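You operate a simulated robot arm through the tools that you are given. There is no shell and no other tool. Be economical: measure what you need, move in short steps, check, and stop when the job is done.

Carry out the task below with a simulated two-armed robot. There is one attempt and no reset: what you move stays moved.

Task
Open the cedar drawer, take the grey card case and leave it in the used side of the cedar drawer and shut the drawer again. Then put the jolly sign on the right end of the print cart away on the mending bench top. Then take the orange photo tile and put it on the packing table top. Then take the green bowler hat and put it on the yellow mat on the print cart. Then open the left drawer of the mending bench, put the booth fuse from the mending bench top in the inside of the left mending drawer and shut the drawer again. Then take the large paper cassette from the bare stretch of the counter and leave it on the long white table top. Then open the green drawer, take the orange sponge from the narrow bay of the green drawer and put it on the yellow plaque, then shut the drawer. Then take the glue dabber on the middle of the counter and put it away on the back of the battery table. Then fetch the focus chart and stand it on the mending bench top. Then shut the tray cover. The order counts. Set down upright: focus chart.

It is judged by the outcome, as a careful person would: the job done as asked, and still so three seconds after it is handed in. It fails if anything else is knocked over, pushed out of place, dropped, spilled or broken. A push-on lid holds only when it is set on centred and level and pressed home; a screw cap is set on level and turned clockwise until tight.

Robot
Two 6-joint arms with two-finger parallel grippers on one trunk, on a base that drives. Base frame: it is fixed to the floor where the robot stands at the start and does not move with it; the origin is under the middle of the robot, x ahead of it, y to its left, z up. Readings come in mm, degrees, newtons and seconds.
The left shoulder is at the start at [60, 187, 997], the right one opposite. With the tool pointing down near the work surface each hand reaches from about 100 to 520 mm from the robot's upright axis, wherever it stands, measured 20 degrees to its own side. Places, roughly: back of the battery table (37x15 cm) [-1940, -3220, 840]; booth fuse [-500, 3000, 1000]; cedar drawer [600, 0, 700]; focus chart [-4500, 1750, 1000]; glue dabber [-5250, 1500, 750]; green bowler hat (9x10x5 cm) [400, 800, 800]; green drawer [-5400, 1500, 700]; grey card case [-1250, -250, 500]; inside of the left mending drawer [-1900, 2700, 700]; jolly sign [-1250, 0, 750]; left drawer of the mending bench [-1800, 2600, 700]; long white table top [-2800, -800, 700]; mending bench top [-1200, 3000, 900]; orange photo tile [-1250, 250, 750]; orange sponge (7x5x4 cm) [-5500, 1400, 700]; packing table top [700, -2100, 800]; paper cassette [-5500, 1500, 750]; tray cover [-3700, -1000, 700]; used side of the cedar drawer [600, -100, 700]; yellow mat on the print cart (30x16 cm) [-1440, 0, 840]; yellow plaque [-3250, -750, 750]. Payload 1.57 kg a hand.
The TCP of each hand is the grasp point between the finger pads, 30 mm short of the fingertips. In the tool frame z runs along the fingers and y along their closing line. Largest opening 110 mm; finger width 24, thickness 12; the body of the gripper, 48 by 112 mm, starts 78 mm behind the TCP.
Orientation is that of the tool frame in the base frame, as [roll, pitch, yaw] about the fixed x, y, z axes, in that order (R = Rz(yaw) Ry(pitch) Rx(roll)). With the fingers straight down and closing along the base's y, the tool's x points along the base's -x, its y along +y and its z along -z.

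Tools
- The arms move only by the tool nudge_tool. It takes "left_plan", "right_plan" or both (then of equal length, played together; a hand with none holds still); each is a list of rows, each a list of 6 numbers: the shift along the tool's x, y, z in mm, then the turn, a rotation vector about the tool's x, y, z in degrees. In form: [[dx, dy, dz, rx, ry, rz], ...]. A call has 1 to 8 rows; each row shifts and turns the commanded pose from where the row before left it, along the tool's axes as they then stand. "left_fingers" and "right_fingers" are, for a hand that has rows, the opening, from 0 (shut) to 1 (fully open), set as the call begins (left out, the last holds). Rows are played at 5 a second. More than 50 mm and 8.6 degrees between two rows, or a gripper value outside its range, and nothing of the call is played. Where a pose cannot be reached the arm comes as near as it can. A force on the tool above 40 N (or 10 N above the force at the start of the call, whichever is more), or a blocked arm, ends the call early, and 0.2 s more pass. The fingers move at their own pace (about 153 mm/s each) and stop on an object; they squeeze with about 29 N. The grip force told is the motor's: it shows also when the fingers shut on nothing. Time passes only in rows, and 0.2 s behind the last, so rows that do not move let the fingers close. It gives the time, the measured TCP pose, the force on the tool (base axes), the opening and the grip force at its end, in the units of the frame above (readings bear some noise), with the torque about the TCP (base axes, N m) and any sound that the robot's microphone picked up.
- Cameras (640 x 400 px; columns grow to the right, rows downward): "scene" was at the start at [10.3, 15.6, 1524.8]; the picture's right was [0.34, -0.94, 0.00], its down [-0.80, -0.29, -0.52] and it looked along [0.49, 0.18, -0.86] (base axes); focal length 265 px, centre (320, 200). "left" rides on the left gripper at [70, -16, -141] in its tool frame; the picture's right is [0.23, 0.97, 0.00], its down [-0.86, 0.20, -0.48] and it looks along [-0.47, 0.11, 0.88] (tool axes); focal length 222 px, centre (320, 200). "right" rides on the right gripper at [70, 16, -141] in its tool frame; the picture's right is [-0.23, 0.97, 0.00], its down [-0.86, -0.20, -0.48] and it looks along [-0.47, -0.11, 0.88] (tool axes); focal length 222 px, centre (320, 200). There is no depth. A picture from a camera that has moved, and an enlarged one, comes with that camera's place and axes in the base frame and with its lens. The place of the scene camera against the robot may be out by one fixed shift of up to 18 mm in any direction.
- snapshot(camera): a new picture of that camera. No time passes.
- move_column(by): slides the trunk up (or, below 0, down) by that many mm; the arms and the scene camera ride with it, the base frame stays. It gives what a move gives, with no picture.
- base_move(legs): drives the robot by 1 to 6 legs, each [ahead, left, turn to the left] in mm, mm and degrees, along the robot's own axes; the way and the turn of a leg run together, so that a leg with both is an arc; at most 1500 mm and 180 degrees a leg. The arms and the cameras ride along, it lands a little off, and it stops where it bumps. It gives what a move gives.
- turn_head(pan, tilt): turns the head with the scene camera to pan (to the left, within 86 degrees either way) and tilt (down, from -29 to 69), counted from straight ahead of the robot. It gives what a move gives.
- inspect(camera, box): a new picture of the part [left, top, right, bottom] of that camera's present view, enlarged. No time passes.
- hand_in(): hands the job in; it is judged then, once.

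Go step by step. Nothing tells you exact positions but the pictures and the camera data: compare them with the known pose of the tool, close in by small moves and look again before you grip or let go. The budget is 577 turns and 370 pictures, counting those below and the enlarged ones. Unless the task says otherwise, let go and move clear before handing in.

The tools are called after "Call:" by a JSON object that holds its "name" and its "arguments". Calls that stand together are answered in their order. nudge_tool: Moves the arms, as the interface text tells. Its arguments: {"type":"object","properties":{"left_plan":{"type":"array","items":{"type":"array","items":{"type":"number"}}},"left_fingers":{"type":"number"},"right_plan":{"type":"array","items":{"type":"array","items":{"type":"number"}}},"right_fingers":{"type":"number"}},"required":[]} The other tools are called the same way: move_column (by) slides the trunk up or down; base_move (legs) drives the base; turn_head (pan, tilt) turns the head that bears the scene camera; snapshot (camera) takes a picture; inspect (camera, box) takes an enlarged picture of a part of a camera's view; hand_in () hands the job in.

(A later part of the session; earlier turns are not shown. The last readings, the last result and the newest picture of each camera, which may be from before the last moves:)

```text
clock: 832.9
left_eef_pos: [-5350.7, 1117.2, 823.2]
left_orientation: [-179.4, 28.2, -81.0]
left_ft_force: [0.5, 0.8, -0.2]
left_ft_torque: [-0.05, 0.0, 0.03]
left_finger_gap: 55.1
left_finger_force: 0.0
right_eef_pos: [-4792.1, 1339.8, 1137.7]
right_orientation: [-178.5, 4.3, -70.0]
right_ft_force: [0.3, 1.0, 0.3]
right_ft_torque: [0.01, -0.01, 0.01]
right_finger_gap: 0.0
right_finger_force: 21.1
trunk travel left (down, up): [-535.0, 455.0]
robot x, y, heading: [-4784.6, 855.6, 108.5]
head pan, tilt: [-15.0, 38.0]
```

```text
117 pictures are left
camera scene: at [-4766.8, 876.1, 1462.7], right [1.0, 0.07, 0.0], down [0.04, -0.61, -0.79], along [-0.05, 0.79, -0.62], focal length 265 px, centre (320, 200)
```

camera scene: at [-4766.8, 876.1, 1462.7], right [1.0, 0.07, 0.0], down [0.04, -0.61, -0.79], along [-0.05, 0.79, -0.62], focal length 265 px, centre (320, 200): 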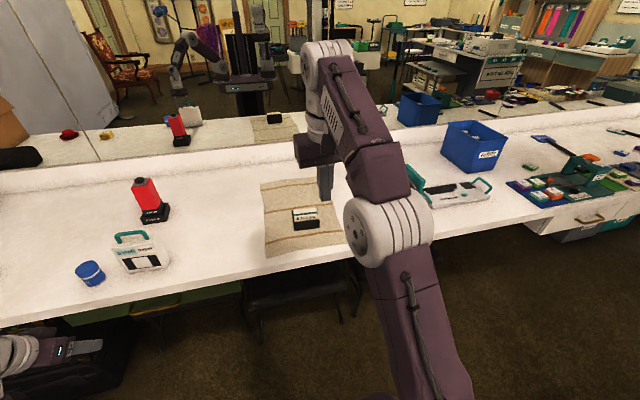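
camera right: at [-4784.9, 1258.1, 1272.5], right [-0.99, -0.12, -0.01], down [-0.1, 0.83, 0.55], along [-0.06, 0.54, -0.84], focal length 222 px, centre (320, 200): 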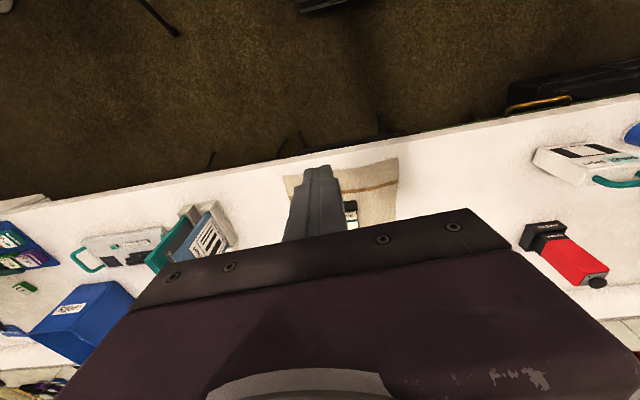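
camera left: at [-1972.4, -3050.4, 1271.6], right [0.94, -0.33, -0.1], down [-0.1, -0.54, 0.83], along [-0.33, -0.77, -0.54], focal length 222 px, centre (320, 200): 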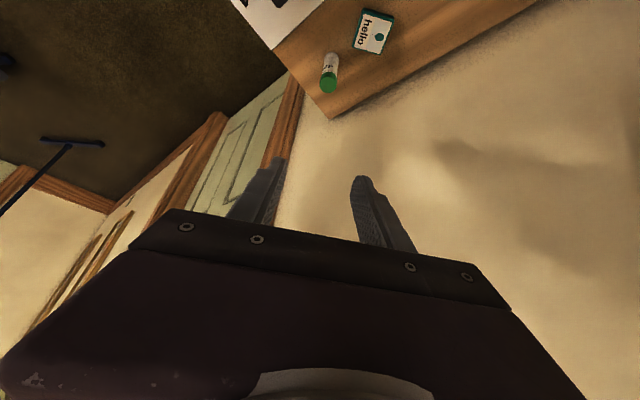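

The chart rack is near [-4541, 1679]. I move closer for a better look.

Call:
{"name": "base_move", "arguments": {"legs": [[220, -110, 0]]}}

Call:
{"name": "nudge_tool", "arguments": {"right_plan": [[0, -40, 0, 0, 0, 0], [0, -40, 0, 0, 0, 0], [0, -40, 0, 0, 0, 0]]}}

Call:
{"name": "snapshot", "arguments": {"camera": "right"}}

Call:
{"name": "turn_head", "arguments": {"pan": -50, "tilt": 40}}

Call:
{"name": "snapshot", "arguments": {"camera": "scene"}}

```text
clock: 834.7
left_eef_pos: [-5318.6, 1359.2, 823.0]
left_orientation: [-179.4, 28.2, -81.0]
left_ft_force: [-0.1, 0.6, 0.6]
left_ft_torque: [-0.05, -0.03, 0.01]
left_finger_gap: 55.1
left_finger_force: 0.0
right_eef_pos: [-4759.6, 1583.5, 1137.6]
right_orientation: [-178.4, 4.2, -70.1]
right_ft_force: [0.9, -0.5, 0.5]
right_ft_torque: [-0.01, 0.01, 0.02]
right_finger_gap: 0.2
right_finger_force: 21.0
trunk travel left (down, up): [-535.0, 455.0]
robot x, y, heading: [-4753.6, 1097.7, 108.6]
head pan, tilt: [-15.0, 38.0]
```

```text
clock: 835.5
left_eef_pos: [-5317.0, 1359.9, 824.9]
left_orientation: [-179.5, 28.1, -81.0]
left_ft_force: [0.0, -0.9, 0.1]
left_ft_torque: [-0.01, -0.01, 0.05]
left_finger_gap: 54.9
left_finger_force: 0.1
right_eef_pos: [-4646.4, 1619.9, 1136.3]
right_orientation: [-178.4, 4.5, -70.2]
right_ft_force: [0.5, 0.1, 0.4]
right_ft_torque: [-0.01, 0.03, 0.04]
right_finger_gap: 0.0
right_finger_force: 21.5
right hand out of reach, approached as far as the arm can: row 3
trunk travel left (down, up): [-535.0, 455.0]
robot x, y, heading: [-4756.7, 1097.5, 108.8]
head pan, tilt: [-15.0, 38.0]
```

```text
116 pictures are left
camera right: at [-4638.0, 1536.9, 1271.1], right [-0.99, -0.12, -0.01], down [-0.1, 0.83, 0.55], along [-0.06, 0.55, -0.84], focal length 222 px, centre (320, 200)
```

right: 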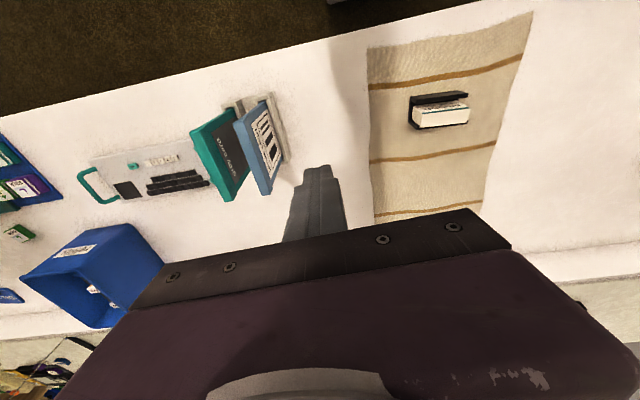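

```text
clock: 836.5
left_eef_pos: [-5317.9, 1359.3, 824.4]
left_orientation: [-179.5, 28.2, -81.0]
left_ft_force: [0.2, -0.4, 0.0]
left_ft_torque: [-0.02, -0.03, 0.02]
left_finger_gap: 55.1
left_finger_force: 0.0
right_eef_pos: [-4646.7, 1618.9, 1136.6]
right_orientation: [-178.4, 4.5, -70.2]
right_ft_force: [0.1, 0.4, -0.4]
right_ft_torque: [0.0, 0.01, -0.04]
right_finger_gap: 0.4
right_finger_force: 21.5
trunk travel left (down, up): [-535.0, 455.0]
robot x, y, heading: [-4750.1, 1096.3, 108.6]
head pan, tilt: [-50.0, 40.0]
```

```text
115 pictures are left
camera scene: at [-4685.0, 1104.8, 1459.7], right [0.86, -0.52, 0.0], down [-0.33, -0.55, -0.77], along [0.4, 0.66, -0.64], focal length 265 px, centre (320, 200)
```

scene: 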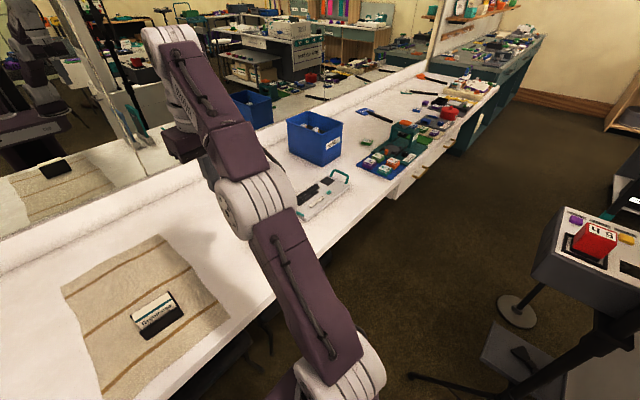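

Call:
{"name": "inspect", "arguments": {"camera": "right", "box": [170, 70, 310, 210]}}

Call:
{"name": "snapshot", "arguments": {"camera": "left"}}

```text
2.86 times, centred on (240, 140) of right
camera zoom: at [-4639.8, 1536.7, 1271.3], right [-0.99, -0.12, -0.01], down [-0.1, 0.83, 0.55], along [-0.06, 0.55, -0.84], focal length 635 px, centre (549, 371)
```

zoom: 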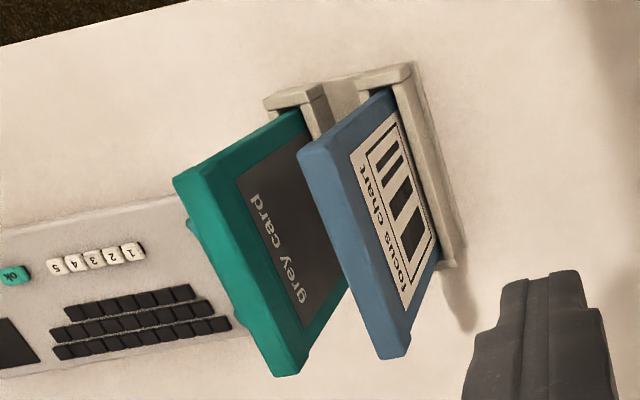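

```text
113 pictures are left
camera left: at [-5283.6, 1236.1, 916.2], right [-0.93, -0.35, -0.12], down [-0.28, 0.49, 0.82], along [-0.23, 0.8, -0.55], focal length 222 px, centre (320, 200)
```

left: 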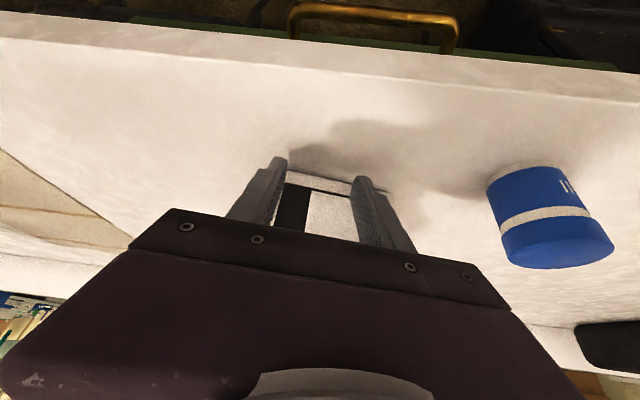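

The blue board is labeled "focus chart"; its top center is about [-4555, 1663, 995]. First I pull the left hand away from the small cassette and check it.

Call:
{"name": "nudge_tool", "arguments": {"left_plan": [[0, 0, -30, 0, 0, 0], [0, 0, -40, 0, 0, 0], [0, 0, -40, 0, 0, 0], [0, 0, -40, 0, 0, 0]]}}

Call:
{"name": "snapshot", "arguments": {"camera": "left"}}

```text
clock: 837.5
left_eef_pos: [-5308.1, 1288.9, 956.1]
left_orientation: [-179.4, 28.1, -81.0]
left_ft_force: [0.0, -0.1, -0.1]
left_ft_torque: [0.02, 0.02, -0.01]
left_finger_gap: 55.2
left_finger_force: 0.0
right_eef_pos: [-4647.3, 1617.3, 1136.6]
right_orientation: [-178.4, 4.6, -70.0]
right_ft_force: [0.2, 0.3, -1.0]
right_ft_torque: [0.03, -0.01, 0.0]
right_finger_gap: 0.0
right_finger_force: 21.4
trunk travel left (down, up): [-535.0, 455.0]
robot x, y, heading: [-4761.3, 1094.9, 108.9]
head pan, tilt: [-50.0, 40.0]
```

```text
112 pictures are left
camera left: at [-5273.7, 1165.2, 1049.3], right [-0.93, -0.35, -0.12], down [-0.28, 0.49, 0.82], along [-0.23, 0.8, -0.55], focal length 222 px, centre (320, 200)
```

left: 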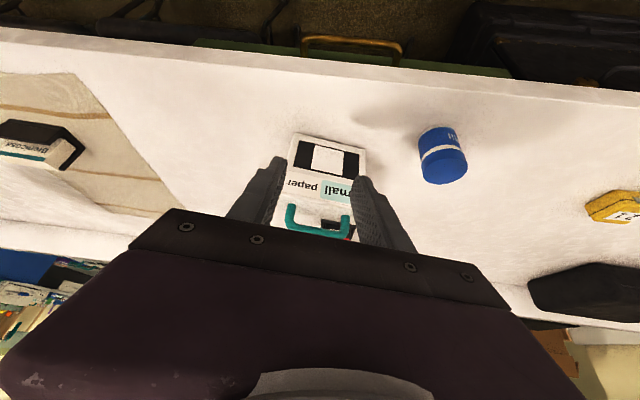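

The small cassette is fine. I shift the base right and bring the right hand above the chart.

Call:
{"name": "base_move", "arguments": {"legs": [[0, -85, 0]]}}

Call:
{"name": "nudge_tool", "arguments": {"right_plan": [[-8, -10, 20, 0, 0, 0], [-8, -9, 20, 0, 0, 0]], "right_fingers": 0.42}}

Call:
{"name": "snapshot", "arguments": {"camera": "right"}}

```text
clock: 838.5
left_eef_pos: [-5227.5, 1316.1, 956.2]
left_orientation: [-179.5, 28.2, -81.0]
left_ft_force: [-0.1, 0.0, -0.3]
left_ft_torque: [0.0, 0.03, -0.01]
left_finger_gap: 55.2
left_finger_force: 0.0
right_eef_pos: [-4565.7, 1648.3, 1134.7]
right_orientation: [-178.4, 4.5, -70.1]
right_ft_force: [0.3, -0.1, 0.7]
right_ft_torque: [-0.03, 0.04, -0.01]
right_finger_gap: 0.0
right_finger_force: 21.4
trunk travel left (down, up): [-535.0, 455.0]
robot x, y, heading: [-4674.4, 1124.9, 108.6]
head pan, tilt: [-50.0, 40.0]
```

```text
clock: 839.1
left_eef_pos: [-5228.3, 1317.2, 956.2]
left_orientation: [-179.4, 28.2, -81.0]
left_ft_force: [0.3, -0.2, -0.7]
left_ft_torque: [-0.02, -0.01, 0.02]
left_finger_gap: 55.0
left_finger_force: 0.0
right_eef_pos: [-4554.0, 1672.8, 1097.2]
right_orientation: [-178.5, 4.5, -70.1]
right_ft_force: [0.3, 0.1, 0.1]
right_ft_torque: [0.0, 0.05, -0.03]
right_finger_gap: 46.2
right_finger_force: 0.1
trunk travel left (down, up): [-535.0, 455.0]
robot x, y, heading: [-4676.7, 1122.2, 108.7]
head pan, tilt: [-50.0, 40.0]
```

```text
111 pictures are left
camera right: at [-4546.6, 1589.5, 1232.9], right [-0.99, -0.12, -0.01], down [-0.1, 0.83, 0.55], along [-0.06, 0.55, -0.84], focal length 222 px, centre (320, 200)
```

right: 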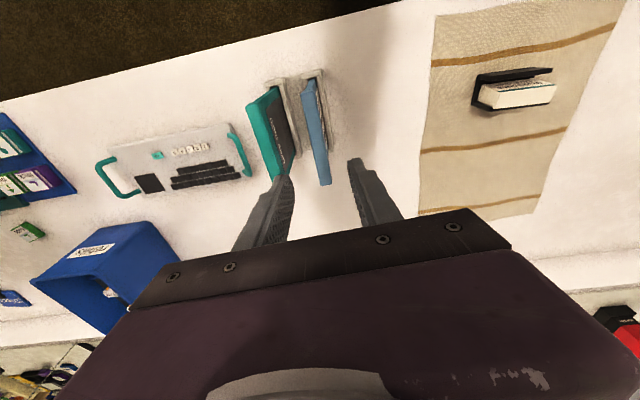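

The chart's top edge runs along the counter depth, centered at about [-4550, 1675]. I fine-align the hand and descend over it.

Call:
{"name": "nudge_tool", "arguments": {"right_plan": [[0, -4, 20, -1.5, 4, 3], [0, 0, 30, 0, 0, 0], [0, 0, 25, 0, 0, 0]]}}

Call:
{"name": "inspect", "arguments": {"camera": "right", "box": [200, 60, 440, 230]}}

```text
clock: 840.0
left_eef_pos: [-5228.4, 1317.4, 955.5]
left_orientation: [-179.5, 28.1, -81.0]
left_ft_force: [0.8, 0.1, 0.5]
left_ft_torque: [0.01, 0.01, -0.02]
left_finger_gap: 54.9
left_finger_force: 0.1
right_eef_pos: [-4550.4, 1676.5, 1024.3]
right_orientation: [-179.9, 0.6, -73.0]
right_ft_force: [-0.5, 0.7, -0.1]
right_ft_torque: [-0.02, 0.01, -0.02]
right_finger_gap: 46.1
right_finger_force: 0.0
trunk travel left (down, up): [-535.0, 455.0]
robot x, y, heading: [-4676.4, 1123.9, 108.8]
head pan, tilt: [-50.0, 40.0]
```

```text
2.35 times, centred on (320, 145) of right
camera zoom: at [-4546.4, 1602.6, 1163.6], right [-1.0, -0.07, 0.0], down [-0.06, 0.87, 0.49], along [-0.03, 0.48, -0.87], focal length 523 px, centre (320, 329)
```

zoom: 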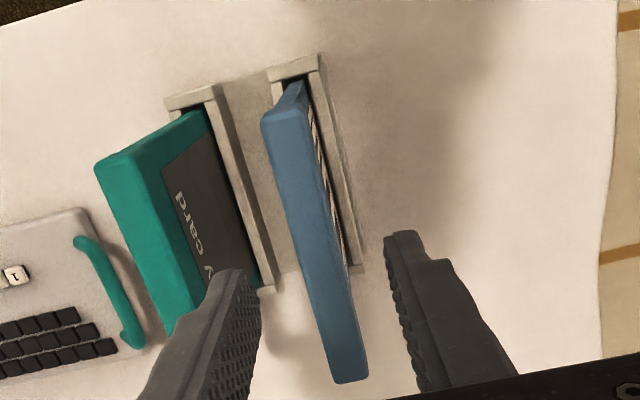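

Well centered between fingers and clear of the grey card. I descend 48 mm and close.

Call:
{"name": "nudge_tool", "arguments": {"right_plan": [[0, 0, 16, 0, 0, 0], [0, 0, 16, 0, 0, 0], [0, 0, 16, 0, 0, 0]]}}

Call:
{"name": "nudge_tool", "arguments": {"right_plan": [[0, 0, 0, 0, 0, 0], [0, 0, 0, 0, 0, 0], [0, 0, 0, 0, 0, 0]], "right_fingers": 0}}

Call:
{"name": "snapshot", "arguments": {"camera": "right"}}

```text
clock: 840.8
left_eef_pos: [-5228.5, 1317.5, 955.9]
left_orientation: [-179.4, 28.2, -81.0]
left_ft_force: [-0.2, -0.4, 0.8]
left_ft_torque: [-0.02, 0.0, 0.01]
left_finger_gap: 54.8
left_finger_force: 0.0
right_eef_pos: [-4552.2, 1676.9, 975.2]
right_orientation: [-179.9, 0.6, -73.2]
right_ft_force: [0.4, -0.5, 0.3]
right_ft_torque: [0.01, 0.01, -0.01]
right_finger_gap: 45.9
right_finger_force: 0.1
trunk travel left (down, up): [-535.0, 455.0]
robot x, y, heading: [-4675.3, 1124.2, 109.0]
head pan, tilt: [-50.0, 40.0]
```

```text
clock: 841.5
left_eef_pos: [-5228.3, 1317.6, 955.4]
left_orientation: [-179.4, 28.2, -80.9]
left_ft_force: [-0.1, 0.2, -0.4]
left_ft_torque: [0.0, -0.01, -0.04]
left_finger_gap: 55.2
left_finger_force: 0.0
right_eef_pos: [-4551.2, 1675.1, 974.6]
right_orientation: [179.9, 0.5, -73.0]
right_ft_force: [-0.8, -0.6, -0.2]
right_ft_torque: [0.0, 0.03, 0.03]
right_finger_gap: 16.0
right_finger_force: 29.0
trunk travel left (down, up): [-535.0, 455.0]
robot x, y, heading: [-4676.2, 1122.3, 108.7]
head pan, tilt: [-50.0, 40.0]
```

```text
109 pictures are left
camera right: at [-4546.8, 1603.1, 1115.7], right [-1.0, -0.07, 0.0], down [-0.06, 0.87, 0.49], along [-0.03, 0.49, -0.87], focal length 222 px, centre (320, 200)
```

right: 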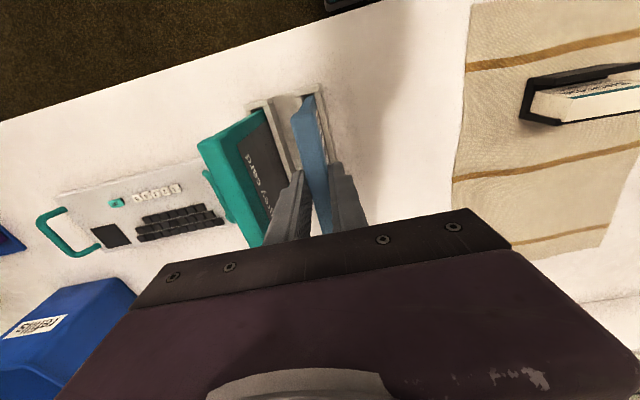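

Gripped (16 mm). I lift straight up with the column.

Call:
{"name": "move_column", "arguments": {"by": 60}}

Call:
{"name": "snapshot", "arguments": {"camera": "right"}}

```text
clock: 842.5
left_eef_pos: [-5229.0, 1317.2, 1015.9]
left_orientation: [-179.4, 28.2, -81.0]
left_ft_force: [0.1, 0.0, 0.0]
left_ft_torque: [-0.01, 0.02, -0.02]
left_finger_gap: 55.3
left_finger_force: 0.0
right_eef_pos: [-4551.6, 1676.0, 1034.9]
right_orientation: [-180.0, 0.5, -73.1]
right_ft_force: [0.4, -0.7, -1.2]
right_ft_torque: [-0.02, 0.0, 0.0]
right_finger_gap: 16.3
right_finger_force: 29.5
trunk travel left (down, up): [-595.0, 395.0]
robot x, y, heading: [-4675.0, 1125.6, 108.9]
head pan, tilt: [-50.0, 40.0]
```

```text
108 pictures are left
camera right: at [-4546.8, 1603.2, 1175.7], right [-1.0, -0.07, 0.0], down [-0.06, 0.87, 0.49], along [-0.03, 0.49, -0.87], focal length 222 px, centre (320, 200)
```

right: 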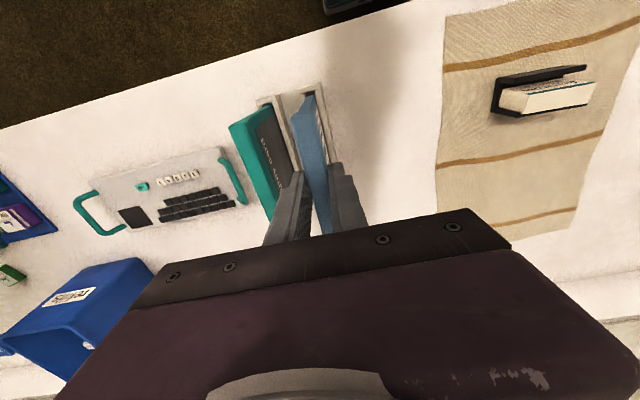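

The chart is free of the rack. I raise it high and retrace: back from the counter, turn, and strafe along the white table.

Call:
{"name": "move_column", "arguments": {"by": 330}}

Call:
{"name": "base_move", "arguments": {"legs": [[-800, 60, 0], [-820, 60, 0], [0, 0, 90], [0, 0, 89.5]]}}

Call:
{"name": "snapshot", "arguments": {"camera": "right"}}

```text
clock: 845.8
left_eef_pos: [-5228.3, 1317.4, 1345.9]
left_orientation: [-179.5, 28.1, -81.0]
left_ft_force: [0.3, -0.4, 0.5]
left_ft_torque: [0.0, 0.01, -0.02]
left_finger_gap: 55.3
left_finger_force: 0.2
right_eef_pos: [-4551.0, 1675.9, 1364.9]
right_orientation: [-180.0, 0.6, -73.1]
right_ft_force: [-0.1, 0.0, -0.4]
right_ft_torque: [0.01, 0.02, 0.01]
right_finger_gap: 15.9
right_finger_force: 28.8
trunk travel left (down, up): [-925.0, 65.0]
robot x, y, heading: [-4675.5, 1122.2, 108.9]
head pan, tilt: [-50.0, 40.0]
```

```text
clock: 861.7
left_eef_pos: [-3708.9, -650.9, 1347.7]
left_orientation: [-179.4, 28.2, 98.5]
left_ft_force: [0.1, -0.1, -0.1]
left_ft_torque: [-0.02, 0.0, -0.01]
left_finger_gap: 55.1
left_finger_force: 0.0
right_eef_pos: [-4390.0, -1003.3, 1365.5]
right_orientation: [-179.9, 0.5, 106.2]
right_ft_force: [0.3, 0.2, -0.6]
right_ft_torque: [-0.01, 0.01, 0.01]
right_finger_gap: 16.3
right_finger_force: 29.4
trunk travel left (down, up): [-925.0, 65.0]
robot x, y, heading: [-4264.2, -451.9, -71.7]
head pan, tilt: [-50.0, 40.0]
```

```text
107 pictures are left
camera right: at [-4395.3, -931.1, 1505.7], right [1.0, 0.06, 0.0], down [0.05, -0.87, 0.49], along [0.03, -0.49, -0.87], focal length 222 px, centre (320, 200)
```

right: 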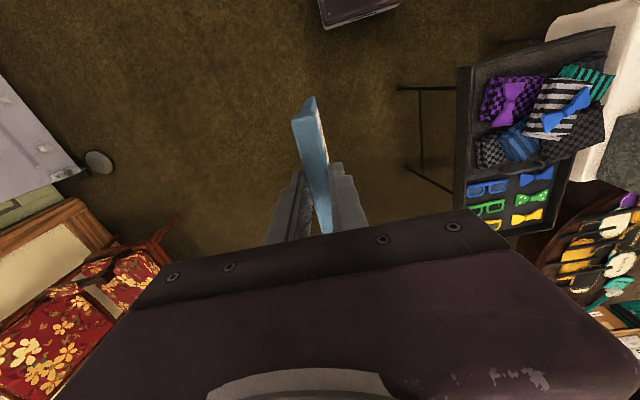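

Call:
{"name": "base_move", "arguments": {"legs": [[-40, 900, 0], [0, 900, 0], [0, 540, 0]]}}

Call:
{"name": "turn_head", "arguments": {"pan": 80, "tilt": 40}}

Call:
{"name": "snapshot", "arguments": {"camera": "scene"}}

```text
clock: 873.5
left_eef_pos: [-1498.9, 116.8, 1346.8]
left_orientation: [-179.5, 28.3, 98.5]
left_ft_force: [-0.4, 0.2, 0.4]
left_ft_torque: [0.04, 0.01, 0.06]
left_finger_gap: 55.3
left_finger_force: 0.0
right_eef_pos: [-2179.8, -235.4, 1364.9]
right_orientation: [180.0, 0.5, 106.3]
right_ft_force: [0.8, -0.5, -1.6]
right_ft_torque: [-0.01, 0.02, 0.01]
right_finger_gap: 16.2
right_finger_force: 28.7
trunk travel left (down, up): [-925.0, 65.0]
robot x, y, heading: [-2048.6, 317.5, -72.0]
head pan, tilt: [-50.0, 40.0]
```

```text
clock: 875.7
left_eef_pos: [-1496.2, 118.1, 1346.2]
left_orientation: [-179.3, 28.1, 98.4]
left_ft_force: [0.2, -0.5, 0.0]
left_ft_torque: [0.0, -0.02, -0.05]
left_finger_gap: 54.8
left_finger_force: 0.0
right_eef_pos: [-2178.2, -234.6, 1366.6]
right_orientation: [180.0, 0.4, 106.3]
right_ft_force: [-0.2, 0.6, 0.4]
right_ft_torque: [-0.01, -0.01, -0.01]
right_finger_gap: 16.2
right_finger_force: 28.9
trunk travel left (down, up): [-925.0, 65.0]
robot x, y, heading: [-2049.0, 316.7, -71.8]
head pan, tilt: [80.0, 40.0]
```

```text
106 pictures are left
camera scene: at [-1977.5, 377.4, 1849.7], right [0.14, -0.99, 0.0], down [-0.64, -0.09, -0.77], along [0.76, 0.11, -0.64], focal length 265 px, centre (320, 200)
```

scene: 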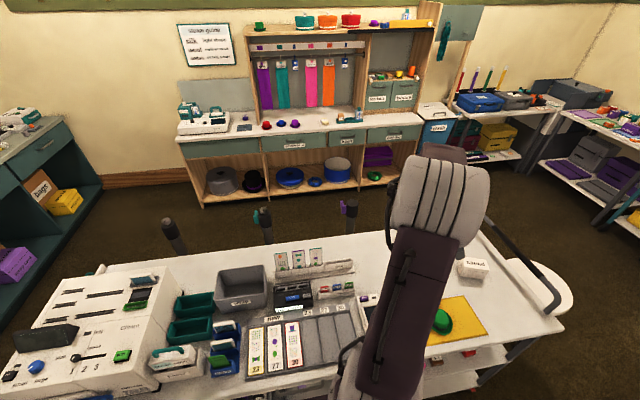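

Next I drive to the open floor, turn to face the bench, and go to its right part.

Call:
{"name": "base_move", "arguments": {"legs": [[-900, -190, 0], [0, 0, -90], [0, 0, -90]]}}

Call:
{"name": "base_move", "arguments": {"legs": [[400, 0, 0], [50, -1100, 0]]}}

Call:
{"name": "turn_head", "arguments": {"pan": -20, "tilt": 45}}

Call:
{"name": "snapshot", "arguments": {"camera": "scene"}}

```text
clock: 888.1
left_eef_pos: [-3057.8, 1319.7, 1346.3]
left_orientation: [-179.5, 28.3, -82.1]
left_ft_force: [0.4, 0.0, 0.3]
left_ft_torque: [0.0, -0.03, 0.01]
left_finger_gap: 54.8
left_finger_force: 0.0
right_eef_pos: [-2372.9, 1664.7, 1365.6]
right_orientation: [180.0, 0.5, -74.4]
right_ft_force: [-0.9, -0.1, -0.7]
right_ft_torque: [-0.03, 0.0, 0.01]
right_finger_gap: 16.0
right_finger_force: 28.4
trunk travel left (down, up): [-925.0, 65.0]
robot x, y, heading: [-2506.4, 1119.1, 107.6]
head pan, tilt: [80.0, 40.0]
```

```text
clock: 895.8
left_eef_pos: [-2160.9, 2075.7, 1345.7]
left_orientation: [-179.3, 28.2, -82.6]
left_ft_force: [-1.2, -0.3, 0.1]
left_ft_torque: [0.0, -0.02, 0.03]
left_finger_gap: 55.2
left_finger_force: 0.1
right_eef_pos: [-1473.8, 2414.5, 1365.7]
right_orientation: [-179.9, 0.5, -74.8]
right_ft_force: [-0.2, -0.2, -1.3]
right_ft_torque: [0.0, 0.0, 0.0]
right_finger_gap: 16.4
right_finger_force: 28.4
trunk travel left (down, up): [-925.0, 65.0]
robot x, y, heading: [-1611.5, 1865.1, 107.1]
head pan, tilt: [80.0, 40.0]
```

```text
clock: 897.6
left_eef_pos: [-2159.5, 2076.5, 1345.7]
left_orientation: [-179.4, 28.1, -82.6]
left_ft_force: [1.6, -0.4, 0.1]
left_ft_torque: [-0.01, 0.0, 0.0]
left_finger_gap: 55.1
left_finger_force: 0.1
right_eef_pos: [-1472.0, 2415.9, 1366.6]
right_orientation: [-180.0, 0.5, -74.8]
right_ft_force: [0.5, 0.4, -1.0]
right_ft_torque: [0.0, 0.02, -0.02]
right_finger_gap: 16.1
right_finger_force: 28.7
trunk travel left (down, up): [-925.0, 65.0]
robot x, y, heading: [-1613.5, 1867.2, 107.2]
head pan, tilt: [-20.0, 45.0]
```

```text
105 pictures are left
camera scene: at [-1583.4, 1884.0, 1842.4], right [1.0, -0.05, 0.0], down [-0.04, -0.71, -0.71], along [0.04, 0.71, -0.71], focal length 265 px, centre (320, 200)
```

scene: 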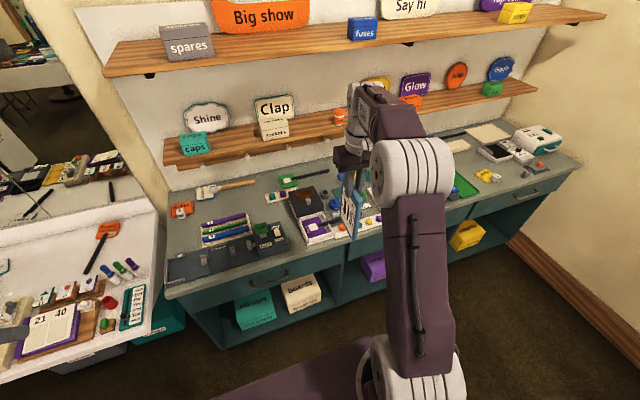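

Call:
{"name": "base_move", "arguments": {"legs": [[20, -700, 0.8], [0, -430, 0]]}}

Call:
{"name": "base_move", "arguments": {"legs": [[190, 0, 0]]}}

Call:
{"name": "snapshot", "arguments": {"camera": "right"}}

Call:
{"name": "turn_head", "arguments": {"pan": -5, "tilt": 45}}

Call:
{"name": "snapshot", "arguments": {"camera": "scene"}}

```text
clock: 903.6
left_eef_pos: [-1090.8, 2430.0, 1345.2]
left_orientation: [-179.2, 28.2, -82.0]
left_ft_force: [0.1, -0.3, 0.4]
left_ft_torque: [0.02, 0.01, -0.03]
left_finger_gap: 55.1
left_finger_force: 0.1
right_eef_pos: [-407.9, 2775.7, 1366.5]
right_orientation: [-179.9, 0.5, -74.2]
right_ft_force: [-0.7, 0.4, -1.2]
right_ft_torque: [0.02, -0.03, 0.03]
right_finger_gap: 16.4
right_finger_force: 28.7
trunk travel left (down, up): [-925.0, 65.0]
robot x, y, heading: [-540.9, 2229.0, 107.7]
head pan, tilt: [-20.0, 45.0]
```

```text
clock: 905.2
left_eef_pos: [-1144.5, 2607.0, 1347.3]
left_orientation: [-179.6, 28.4, -82.1]
left_ft_force: [0.0, -1.1, 0.4]
left_ft_torque: [-0.01, 0.01, 0.0]
left_finger_gap: 54.9
left_finger_force: 0.1
right_eef_pos: [-460.2, 2951.9, 1366.0]
right_orientation: [180.0, 0.8, -74.2]
right_ft_force: [0.5, -0.7, -0.8]
right_ft_torque: [0.03, 0.03, 0.0]
right_finger_gap: 16.2
right_finger_force: 29.0
trunk travel left (down, up): [-925.0, 65.0]
robot x, y, heading: [-594.0, 2404.9, 107.3]
head pan, tilt: [-20.0, 45.0]
```

```text
104 pictures are left
camera right: at [-457.5, 2878.5, 1507.3], right [-1.0, -0.05, 0.0], down [-0.04, 0.87, 0.49], along [-0.03, 0.49, -0.87], focal length 222 px, centre (320, 200)
```

right: 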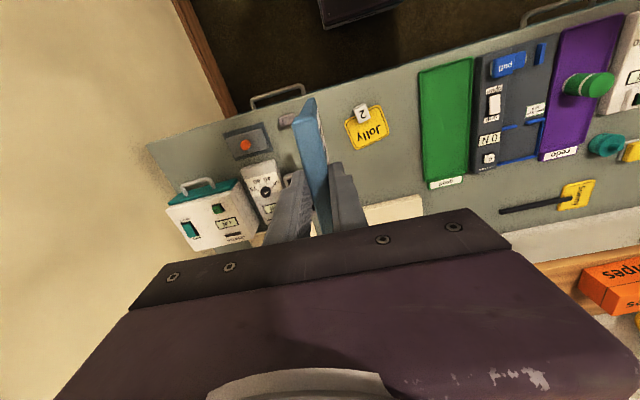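

```text
clock: 906.0
left_eef_pos: [-1146.8, 2609.4, 1346.6]
left_orientation: [-179.3, 28.2, -82.2]
left_ft_force: [-0.2, 0.0, 0.3]
left_ft_torque: [0.0, 0.03, 0.04]
left_finger_gap: 55.1
left_finger_force: 0.1
right_eef_pos: [-462.2, 2956.6, 1366.3]
right_orientation: [179.9, 0.6, -74.2]
right_ft_force: [0.1, 0.1, -1.4]
right_ft_torque: [0.03, 0.01, 0.0]
right_finger_gap: 15.9
right_finger_force: 28.7
trunk travel left (down, up): [-925.0, 65.0]
robot x, y, heading: [-596.7, 2406.0, 107.8]
head pan, tilt: [-5.0, 45.0]
```

```text
103 pictures are left
camera scene: at [-589.1, 2421.0, 1842.4], right [0.98, 0.22, 0.0], down [0.15, -0.69, -0.71], along [-0.15, 0.69, -0.71], focal length 265 px, centre (320, 200)
```

scene: 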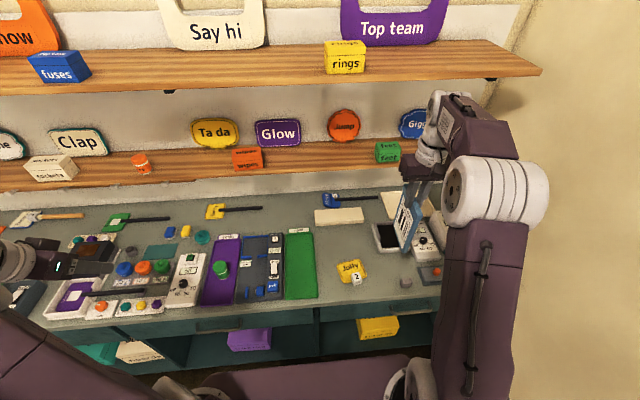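

The free patch between the jolly sign and the grey block suits. I move 55 mm ahead and lower.

Call:
{"name": "base_move", "arguments": {"legs": [[55, 0, 0.4]]}}

Call:
{"name": "move_column", "arguments": {"by": -240}}

Call:
{"name": "snapshot", "arguments": {"camera": "right"}}

Call:
{"name": "inspect", "arguments": {"camera": "scene", "box": [320, 150, 520, 330]}}

```text
clock: 906.9
left_eef_pos: [-1161.5, 2647.6, 1350.0]
left_orientation: [-179.5, 28.7, -81.7]
left_ft_force: [-0.1, -1.4, -0.2]
left_ft_torque: [0.07, 0.05, 0.01]
left_finger_gap: 55.0
left_finger_force: 0.1
right_eef_pos: [-478.9, 2997.1, 1370.1]
right_orientation: [180.0, 1.1, -73.9]
right_ft_force: [-0.1, -1.0, -0.9]
right_ft_torque: [0.06, 0.03, 0.0]
right_finger_gap: 16.3
right_finger_force: 28.8
trunk travel left (down, up): [-925.0, 65.0]
robot x, y, heading: [-612.0, 2462.6, 108.0]
head pan, tilt: [-5.0, 45.0]
```

```text
clock: 909.4
left_eef_pos: [-1164.3, 2658.9, 1106.4]
left_orientation: [-179.5, 28.1, -81.7]
left_ft_force: [0.3, 0.2, -0.7]
left_ft_torque: [-0.02, 0.0, -0.02]
left_finger_gap: 54.7
left_finger_force: 0.0
right_eef_pos: [-482.4, 3008.6, 1125.7]
right_orientation: [-180.0, 0.7, -73.8]
right_ft_force: [-0.4, -0.7, -1.6]
right_ft_torque: [-0.02, 0.01, -0.02]
right_finger_gap: 16.3
right_finger_force: 29.0
trunk travel left (down, up): [-685.0, 305.0]
robot x, y, heading: [-611.0, 2462.3, 108.0]
head pan, tilt: [-5.0, 45.0]
```

```text
102 pictures are left
camera right: at [-479.1, 2935.6, 1266.1], right [-1.0, -0.05, 0.0], down [-0.04, 0.87, 0.49], along [-0.03, 0.49, -0.87], focal length 222 px, centre (320, 200)
```

right: 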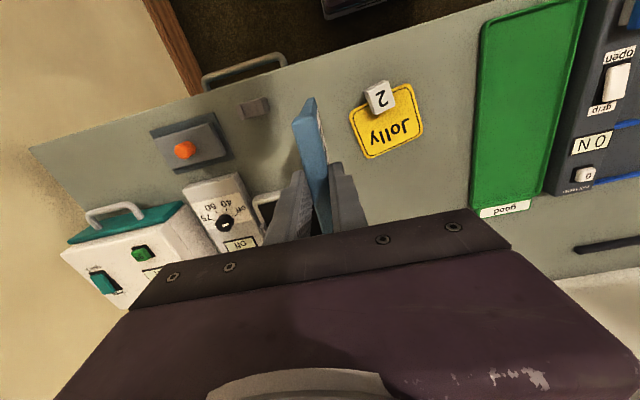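

```text
2.22 times, centred on (420, 240) of scene
camera zoom: at [-606.1, 2472.8, 1602.5], right [0.97, 0.23, 0.0], down [0.16, -0.69, -0.71], along [-0.16, 0.69, -0.71], focal length 588 px, centre (98, 111)
```

zoom: 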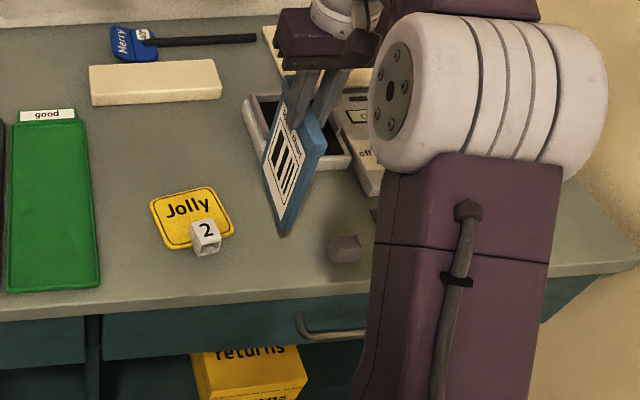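

Clear below. I lower in steps until it touches.

Call:
{"name": "move_column", "arguments": {"by": -40}}

Call:
{"name": "move_column", "arguments": {"by": -10}}

Call:
{"name": "move_column", "arguments": {"by": -8}}

```text
clock: 910.2
left_eef_pos: [-1164.8, 2658.5, 1066.4]
left_orientation: [-179.5, 28.1, -81.7]
left_ft_force: [-0.4, -0.4, 0.3]
left_ft_torque: [0.0, -0.01, 0.02]
left_finger_gap: 55.3
left_finger_force: 0.1
right_eef_pos: [-481.2, 3008.3, 1086.9]
right_orientation: [-180.0, 0.5, -73.8]
right_ft_force: [0.2, -0.1, -0.5]
right_ft_torque: [0.0, -0.01, -0.02]
right_finger_gap: 16.4
right_finger_force: 28.1
trunk travel left (down, up): [-645.0, 345.0]
robot x, y, heading: [-615.5, 2457.3, 107.8]
head pan, tilt: [-5.0, 45.0]
```

```text
clock: 910.8
left_eef_pos: [-1164.2, 2658.7, 1055.7]
left_orientation: [-179.4, 28.1, -81.7]
left_ft_force: [0.3, 0.3, -0.2]
left_ft_torque: [-0.01, 0.04, -0.02]
left_finger_gap: 55.0
left_finger_force: 0.0
right_eef_pos: [-481.7, 3008.2, 1075.8]
right_orientation: [-180.0, 0.5, -73.8]
right_ft_force: [0.3, 1.0, -0.8]
right_ft_torque: [-0.02, 0.0, 0.01]
right_finger_gap: 16.3
right_finger_force: 28.7
trunk travel left (down, up): [-635.0, 355.0]
robot x, y, heading: [-613.2, 2459.7, 108.2]
head pan, tilt: [-5.0, 45.0]
```

```text
clock: 911.4
left_eef_pos: [-1165.4, 2656.3, 1048.6]
left_orientation: [-179.4, 28.1, -81.7]
left_ft_force: [0.0, 0.5, 0.4]
left_ft_torque: [0.0, -0.01, -0.01]
left_finger_gap: 55.1
left_finger_force: 0.1
right_eef_pos: [-483.4, 3008.0, 1069.1]
right_orientation: [-180.0, 0.6, -73.9]
right_ft_force: [0.3, -0.1, 14.9]
right_ft_torque: [-0.23, -0.1, 0.02]
right_finger_gap: 16.1
right_finger_force: 29.1
trunk travel left (down, up): [-627.0, 363.0]
robot x, y, heading: [-610.7, 2453.3, 108.2]
head pan, tilt: [-5.0, 45.0]
```

It touches (15 N). I ease by 1 mm and open the fingers.

Call:
{"name": "move_column", "arguments": {"by": 1}}

Call:
{"name": "nudge_tool", "arguments": {"right_plan": [[0, 0, 0, 0, 0, 0], [0, 0, 0, 0, 0, 0]], "right_fingers": 0.4}}

Call:
{"name": "snapshot", "arguments": {"camera": "right"}}

```text
clock: 911.9
left_eef_pos: [-1164.5, 2656.6, 1049.8]
left_orientation: [-179.2, 28.3, -81.7]
left_ft_force: [0.5, 0.0, 0.2]
left_ft_torque: [0.01, 0.0, -0.01]
left_finger_gap: 55.1
left_finger_force: 0.0
right_eef_pos: [-482.8, 3008.9, 1068.8]
right_orientation: [-180.0, 0.8, -73.8]
right_ft_force: [-0.3, 1.2, 11.0]
right_ft_torque: [0.37, 0.0, 0.03]
right_finger_gap: 16.2
right_finger_force: 29.4
trunk travel left (down, up): [-628.0, 362.0]
robot x, y, heading: [-616.9, 2456.8, 108.1]
head pan, tilt: [-5.0, 45.0]
```

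```text
clock: 912.5
left_eef_pos: [-1165.5, 2657.4, 1049.1]
left_orientation: [-179.4, 28.2, -81.7]
left_ft_force: [-0.5, 0.5, 0.8]
left_ft_torque: [0.01, 0.01, 0.02]
left_finger_gap: 55.0
left_finger_force: 0.1
right_eef_pos: [-482.9, 3009.1, 1068.7]
right_orientation: [180.0, 0.5, -73.9]
right_ft_force: [0.0, -0.3, -0.2]
right_ft_torque: [0.0, -0.01, 0.03]
right_finger_gap: 44.1
right_finger_force: 0.0
trunk travel left (down, up): [-628.0, 362.0]
robot x, y, heading: [-613.8, 2458.4, 107.8]
head pan, tilt: [-5.0, 45.0]
```

```text
100 pictures are left
camera right: at [-479.2, 2935.3, 1209.0], right [-1.0, -0.05, 0.0], down [-0.04, 0.87, 0.49], along [-0.03, 0.49, -0.87], focal length 222 px, centre (320, 200)
```

right: 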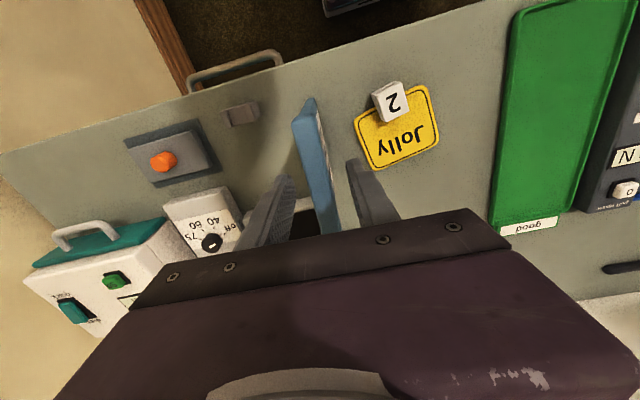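

It stands on its own. I raise away.

Call:
{"name": "move_column", "arguments": {"by": 120}}

Call:
{"name": "snapshot", "arguments": {"camera": "right"}}

Call:
{"name": "inspect", "arguments": {"camera": "scene", "box": [300, 180, 500, 330]}}

```text
clock: 914.0
left_eef_pos: [-1164.5, 2657.3, 1169.3]
left_orientation: [-179.4, 28.1, -81.7]
left_ft_force: [0.2, 0.0, 0.1]
left_ft_torque: [-0.01, 0.01, -0.01]
left_finger_gap: 55.0
left_finger_force: 0.1
right_eef_pos: [-482.0, 3008.8, 1188.6]
right_orientation: [179.9, 0.5, -73.9]
right_ft_force: [-0.1, -1.0, 0.1]
right_ft_torque: [-0.02, -0.01, 0.04]
right_finger_gap: 44.0
right_finger_force: 0.1
trunk travel left (down, up): [-748.0, 242.0]
robot x, y, heading: [-608.5, 2456.8, 107.7]
head pan, tilt: [-5.0, 45.0]
```

```text
99 pictures are left
camera right: at [-479.2, 2935.7, 1329.0], right [-1.0, -0.05, 0.0], down [-0.04, 0.87, 0.49], along [-0.03, 0.49, -0.87], focal length 222 px, centre (320, 200)
```

right: 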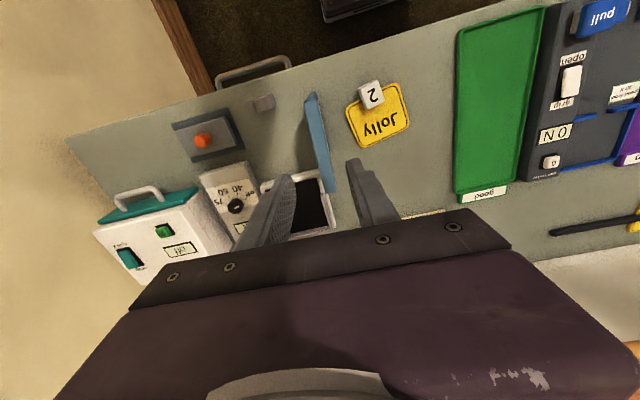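

```text
2.67 times, centred on (400, 255) of scene
camera zoom: at [-606.2, 2472.9, 1665.4], right [0.97, 0.23, 0.0], down [0.16, -0.69, -0.71], along [-0.16, 0.69, -0.71], focal length 706 px, centre (107, 53)
```

zoom: 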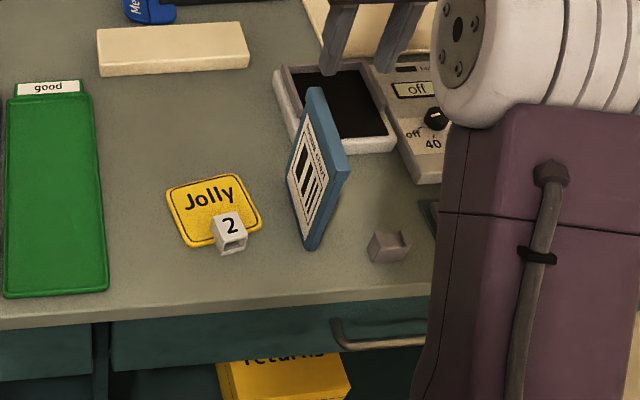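

The focus chart stands upright. Last is the tray cover near [-3700, -1000]; I drive back around.

Call:
{"name": "base_move", "arguments": {"legs": [[-215, 0, 0], [0, 700, 0], [-30, 430, 0]]}}

Call:
{"name": "base_move", "arguments": {"legs": [[0, 1000, 0], [-430, 90, 0], [0, 0, 90], [0, 0, 89.8]]}}

```text
clock: 921.4
left_eef_pos: [-2162.5, 2078.2, 1169.4]
left_orientation: [-179.6, 28.2, -82.0]
left_ft_force: [0.4, 0.2, -1.3]
left_ft_torque: [0.01, 0.02, 0.01]
left_finger_gap: 54.8
left_finger_force: 0.0
right_eef_pos: [-1479.7, 2427.2, 1188.1]
right_orientation: [-180.0, 0.5, -74.1]
right_ft_force: [-0.3, 0.4, -0.1]
right_ft_torque: [-0.02, -0.02, -0.01]
right_finger_gap: 44.0
right_finger_force: 0.0
trunk travel left (down, up): [-748.0, 242.0]
robot x, y, heading: [-1614.1, 1875.2, 107.6]
head pan, tilt: [-5.0, 45.0]
```

```text
clock: 936.5
left_eef_pos: [-1981.1, 922.5, 1169.1]
left_orientation: [-179.4, 28.2, 97.0]
left_ft_force: [-0.8, 0.1, 0.0]
left_ft_torque: [-0.04, 0.01, 0.01]
left_finger_gap: 55.0
left_finger_force: 0.0
right_eef_pos: [-2671.2, 588.5, 1188.8]
right_orientation: [-180.0, 0.6, 104.8]
right_ft_force: [0.1, 0.9, -0.2]
right_ft_torque: [-0.01, 0.03, -0.01]
right_finger_gap: 43.7
right_finger_force: 0.1
trunk travel left (down, up): [-748.0, 242.0]
robot x, y, heading: [-2529.5, 1135.4, -73.3]
head pan, tilt: [-5.0, 45.0]
```

Call:
{"name": "base_move", "arguments": {"legs": [[920, 0, 1], [0, -900, 0], [0, -800, 0]]}}

Call:
{"name": "turn_head", "arguments": {"pan": -5, "tilt": 45}}

Call:
{"name": "snapshot", "arguments": {"camera": "scene"}}

```text
clock: 949.4
left_eef_pos: [-3322.3, -452.7, 1168.4]
left_orientation: [-179.4, 28.2, 98.5]
left_ft_force: [-0.5, -0.2, 0.5]
left_ft_torque: [-0.02, -0.03, -0.01]
left_finger_gap: 54.9
left_finger_force: 0.0
right_eef_pos: [-4003.2, -804.7, 1188.8]
right_orientation: [-179.9, 0.6, 106.1]
right_ft_force: [0.2, -0.2, 0.4]
right_ft_torque: [0.02, -0.01, 0.0]
right_finger_gap: 44.1
right_finger_force: 0.1
trunk travel left (down, up): [-748.0, 242.0]
robot x, y, heading: [-3874.2, -257.5, -71.9]
head pan, tilt: [-5.0, 45.0]
```

```text
clock: 950.0
left_eef_pos: [-3322.0, -453.9, 1168.8]
left_orientation: [-179.5, 28.3, 98.5]
left_ft_force: [-0.7, 0.1, 0.6]
left_ft_torque: [0.02, -0.02, 0.01]
left_finger_gap: 54.9
left_finger_force: 0.2
right_eef_pos: [-4004.3, -805.6, 1187.9]
right_orientation: [180.0, 0.5, 106.2]
right_ft_force: [0.3, -0.3, 0.2]
right_ft_torque: [-0.01, 0.01, 0.01]
right_finger_gap: 43.8
right_finger_force: 0.0
trunk travel left (down, up): [-748.0, 242.0]
robot x, y, heading: [-3874.0, -256.1, -71.9]
head pan, tilt: [-5.0, 45.0]
```

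```text
97 pictures are left
camera scene: at [-3867.9, -285.3, 1665.4], right [-0.97, -0.23, 0.0], down [-0.16, 0.69, -0.71], along [0.16, -0.69, -0.71], focal length 265 px, centre (320, 200)
```

scene: 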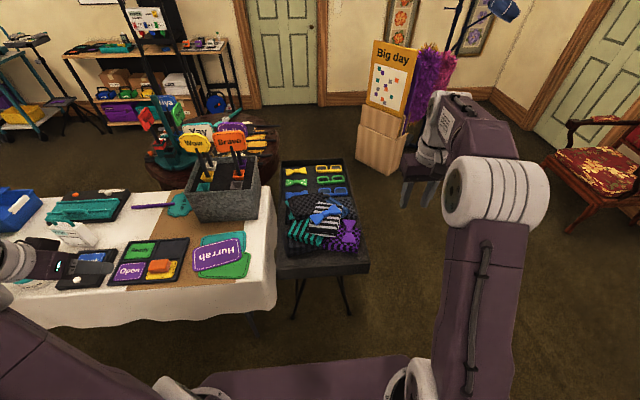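

Call:
{"name": "inspect", "arguments": {"camera": "scene", "box": [250, 130, 410, 330]}}

```text
2.00 times, centred on (330, 230) of scene
camera zoom: at [-3867.9, -285.3, 1665.4], right [-0.97, -0.23, 0.0], down [-0.16, 0.69, -0.71], along [0.16, -0.69, -0.71], focal length 529 px, centre (300, 140)
```

zoom: 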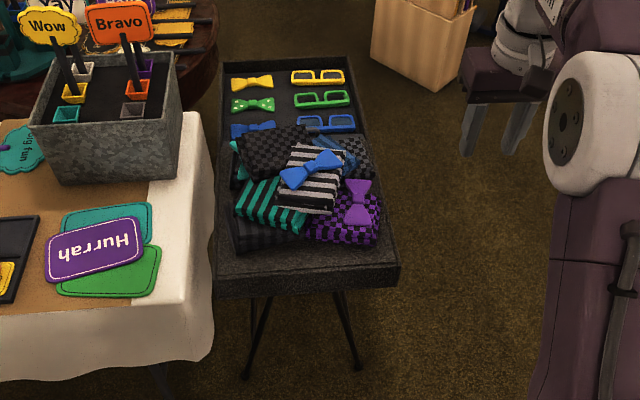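

I see no lid from here. I move closer and look with the right wrist camera from above.

Call:
{"name": "base_move", "arguments": {"legs": [[190, 150, 0]]}}

Call:
{"name": "snapshot", "arguments": {"camera": "right"}}

Call:
{"name": "turn_head", "arguments": {"pan": -15, "tilt": 60}}

Call:
{"name": "snapshot", "arguments": {"camera": "scene"}}

```text
clock: 951.8
left_eef_pos: [-3121.0, -586.8, 1170.6]
left_orientation: [-179.5, 28.2, 98.2]
left_ft_force: [-0.3, 0.6, -0.7]
left_ft_torque: [0.0, 0.02, 0.0]
left_finger_gap: 55.0
left_finger_force: 0.0
right_eef_pos: [-3802.2, -937.0, 1188.4]
right_orientation: [179.9, 0.5, 106.1]
right_ft_force: [0.3, -0.1, -0.1]
right_ft_torque: [-0.03, -0.02, -0.01]
right_finger_gap: 44.0
right_finger_force: 0.2
trunk travel left (down, up): [-748.0, 242.0]
robot x, y, heading: [-3673.8, -388.5, -71.8]
head pan, tilt: [-5.0, 45.0]
```

```text
95 pictures are left
camera right: at [-3808.2, -864.9, 1329.3], right [1.0, 0.05, 0.0], down [0.05, -0.87, 0.49], along [0.03, -0.49, -0.87], focal length 222 px, centre (320, 200)
```

right: 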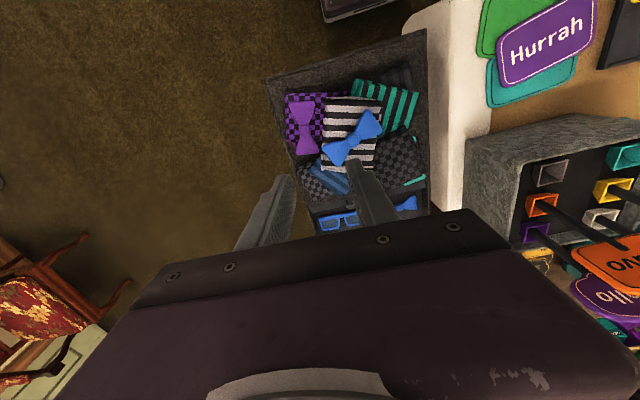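

```text
clock: 952.6
left_eef_pos: [-3120.3, -587.3, 1168.7]
left_orientation: [-179.4, 28.1, 98.4]
left_ft_force: [-0.1, 0.3, 0.0]
left_ft_torque: [-0.01, 0.02, 0.01]
left_finger_gap: 54.7
left_finger_force: 0.0
right_eef_pos: [-3803.1, -939.9, 1187.5]
right_orientation: [-179.9, 0.5, 106.2]
right_ft_force: [-0.1, -0.6, 0.5]
right_ft_torque: [0.01, 0.0, 0.02]
right_finger_gap: 44.0
right_finger_force: 0.1
trunk travel left (down, up): [-748.0, 242.0]
robot x, y, heading: [-3671.9, -389.7, -72.1]
head pan, tilt: [-15.0, 60.0]
```

```text
94 pictures are left
camera scene: at [-3680.2, -406.1, 1646.0], right [-1.0, -0.05, 0.0], down [-0.05, 0.86, -0.5], along [0.03, -0.5, -0.87], focal length 265 px, centre (320, 200)
```

scene: 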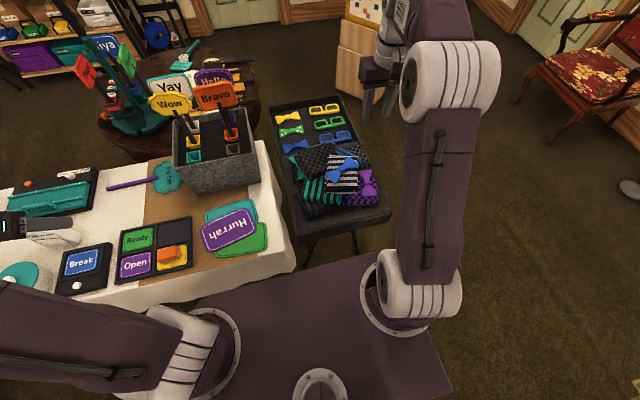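

Call:
{"name": "inspect", "arguments": {"camera": "right", "box": [250, 20, 450, 240]}}

Call:
{"name": "inspect", "arguments": {"camera": "scene", "box": [255, 80, 415, 280]}}

```text
1.82 times, centred on (350, 130) of right
camera zoom: at [-3806.4, -866.1, 1329.0], right [1.0, 0.05, 0.0], down [0.05, -0.87, 0.49], along [0.03, -0.49, -0.87], focal length 404 px, centre (266, 327)
```

zoom: 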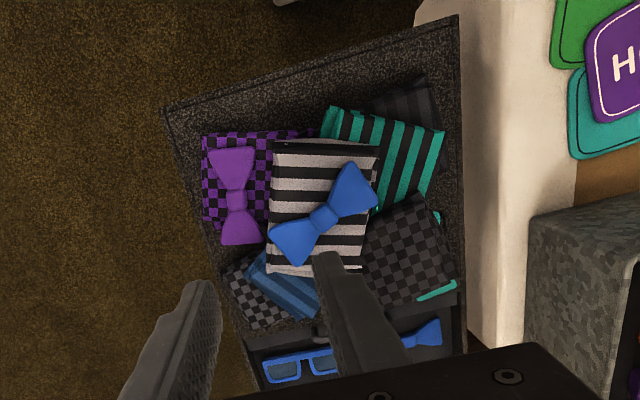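

```text
2.00 times, centred on (335, 180) of scene
camera zoom: at [-3680.2, -406.1, 1646.0], right [-1.0, -0.05, 0.0], down [-0.05, 0.86, -0.5], along [0.03, -0.5, -0.87], focal length 529 px, centre (290, 240)
```

zoom: 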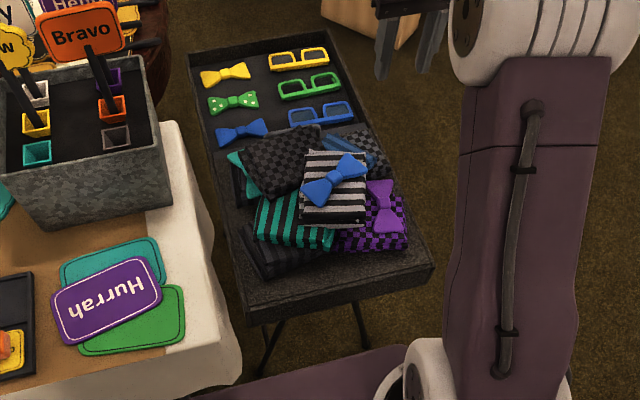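

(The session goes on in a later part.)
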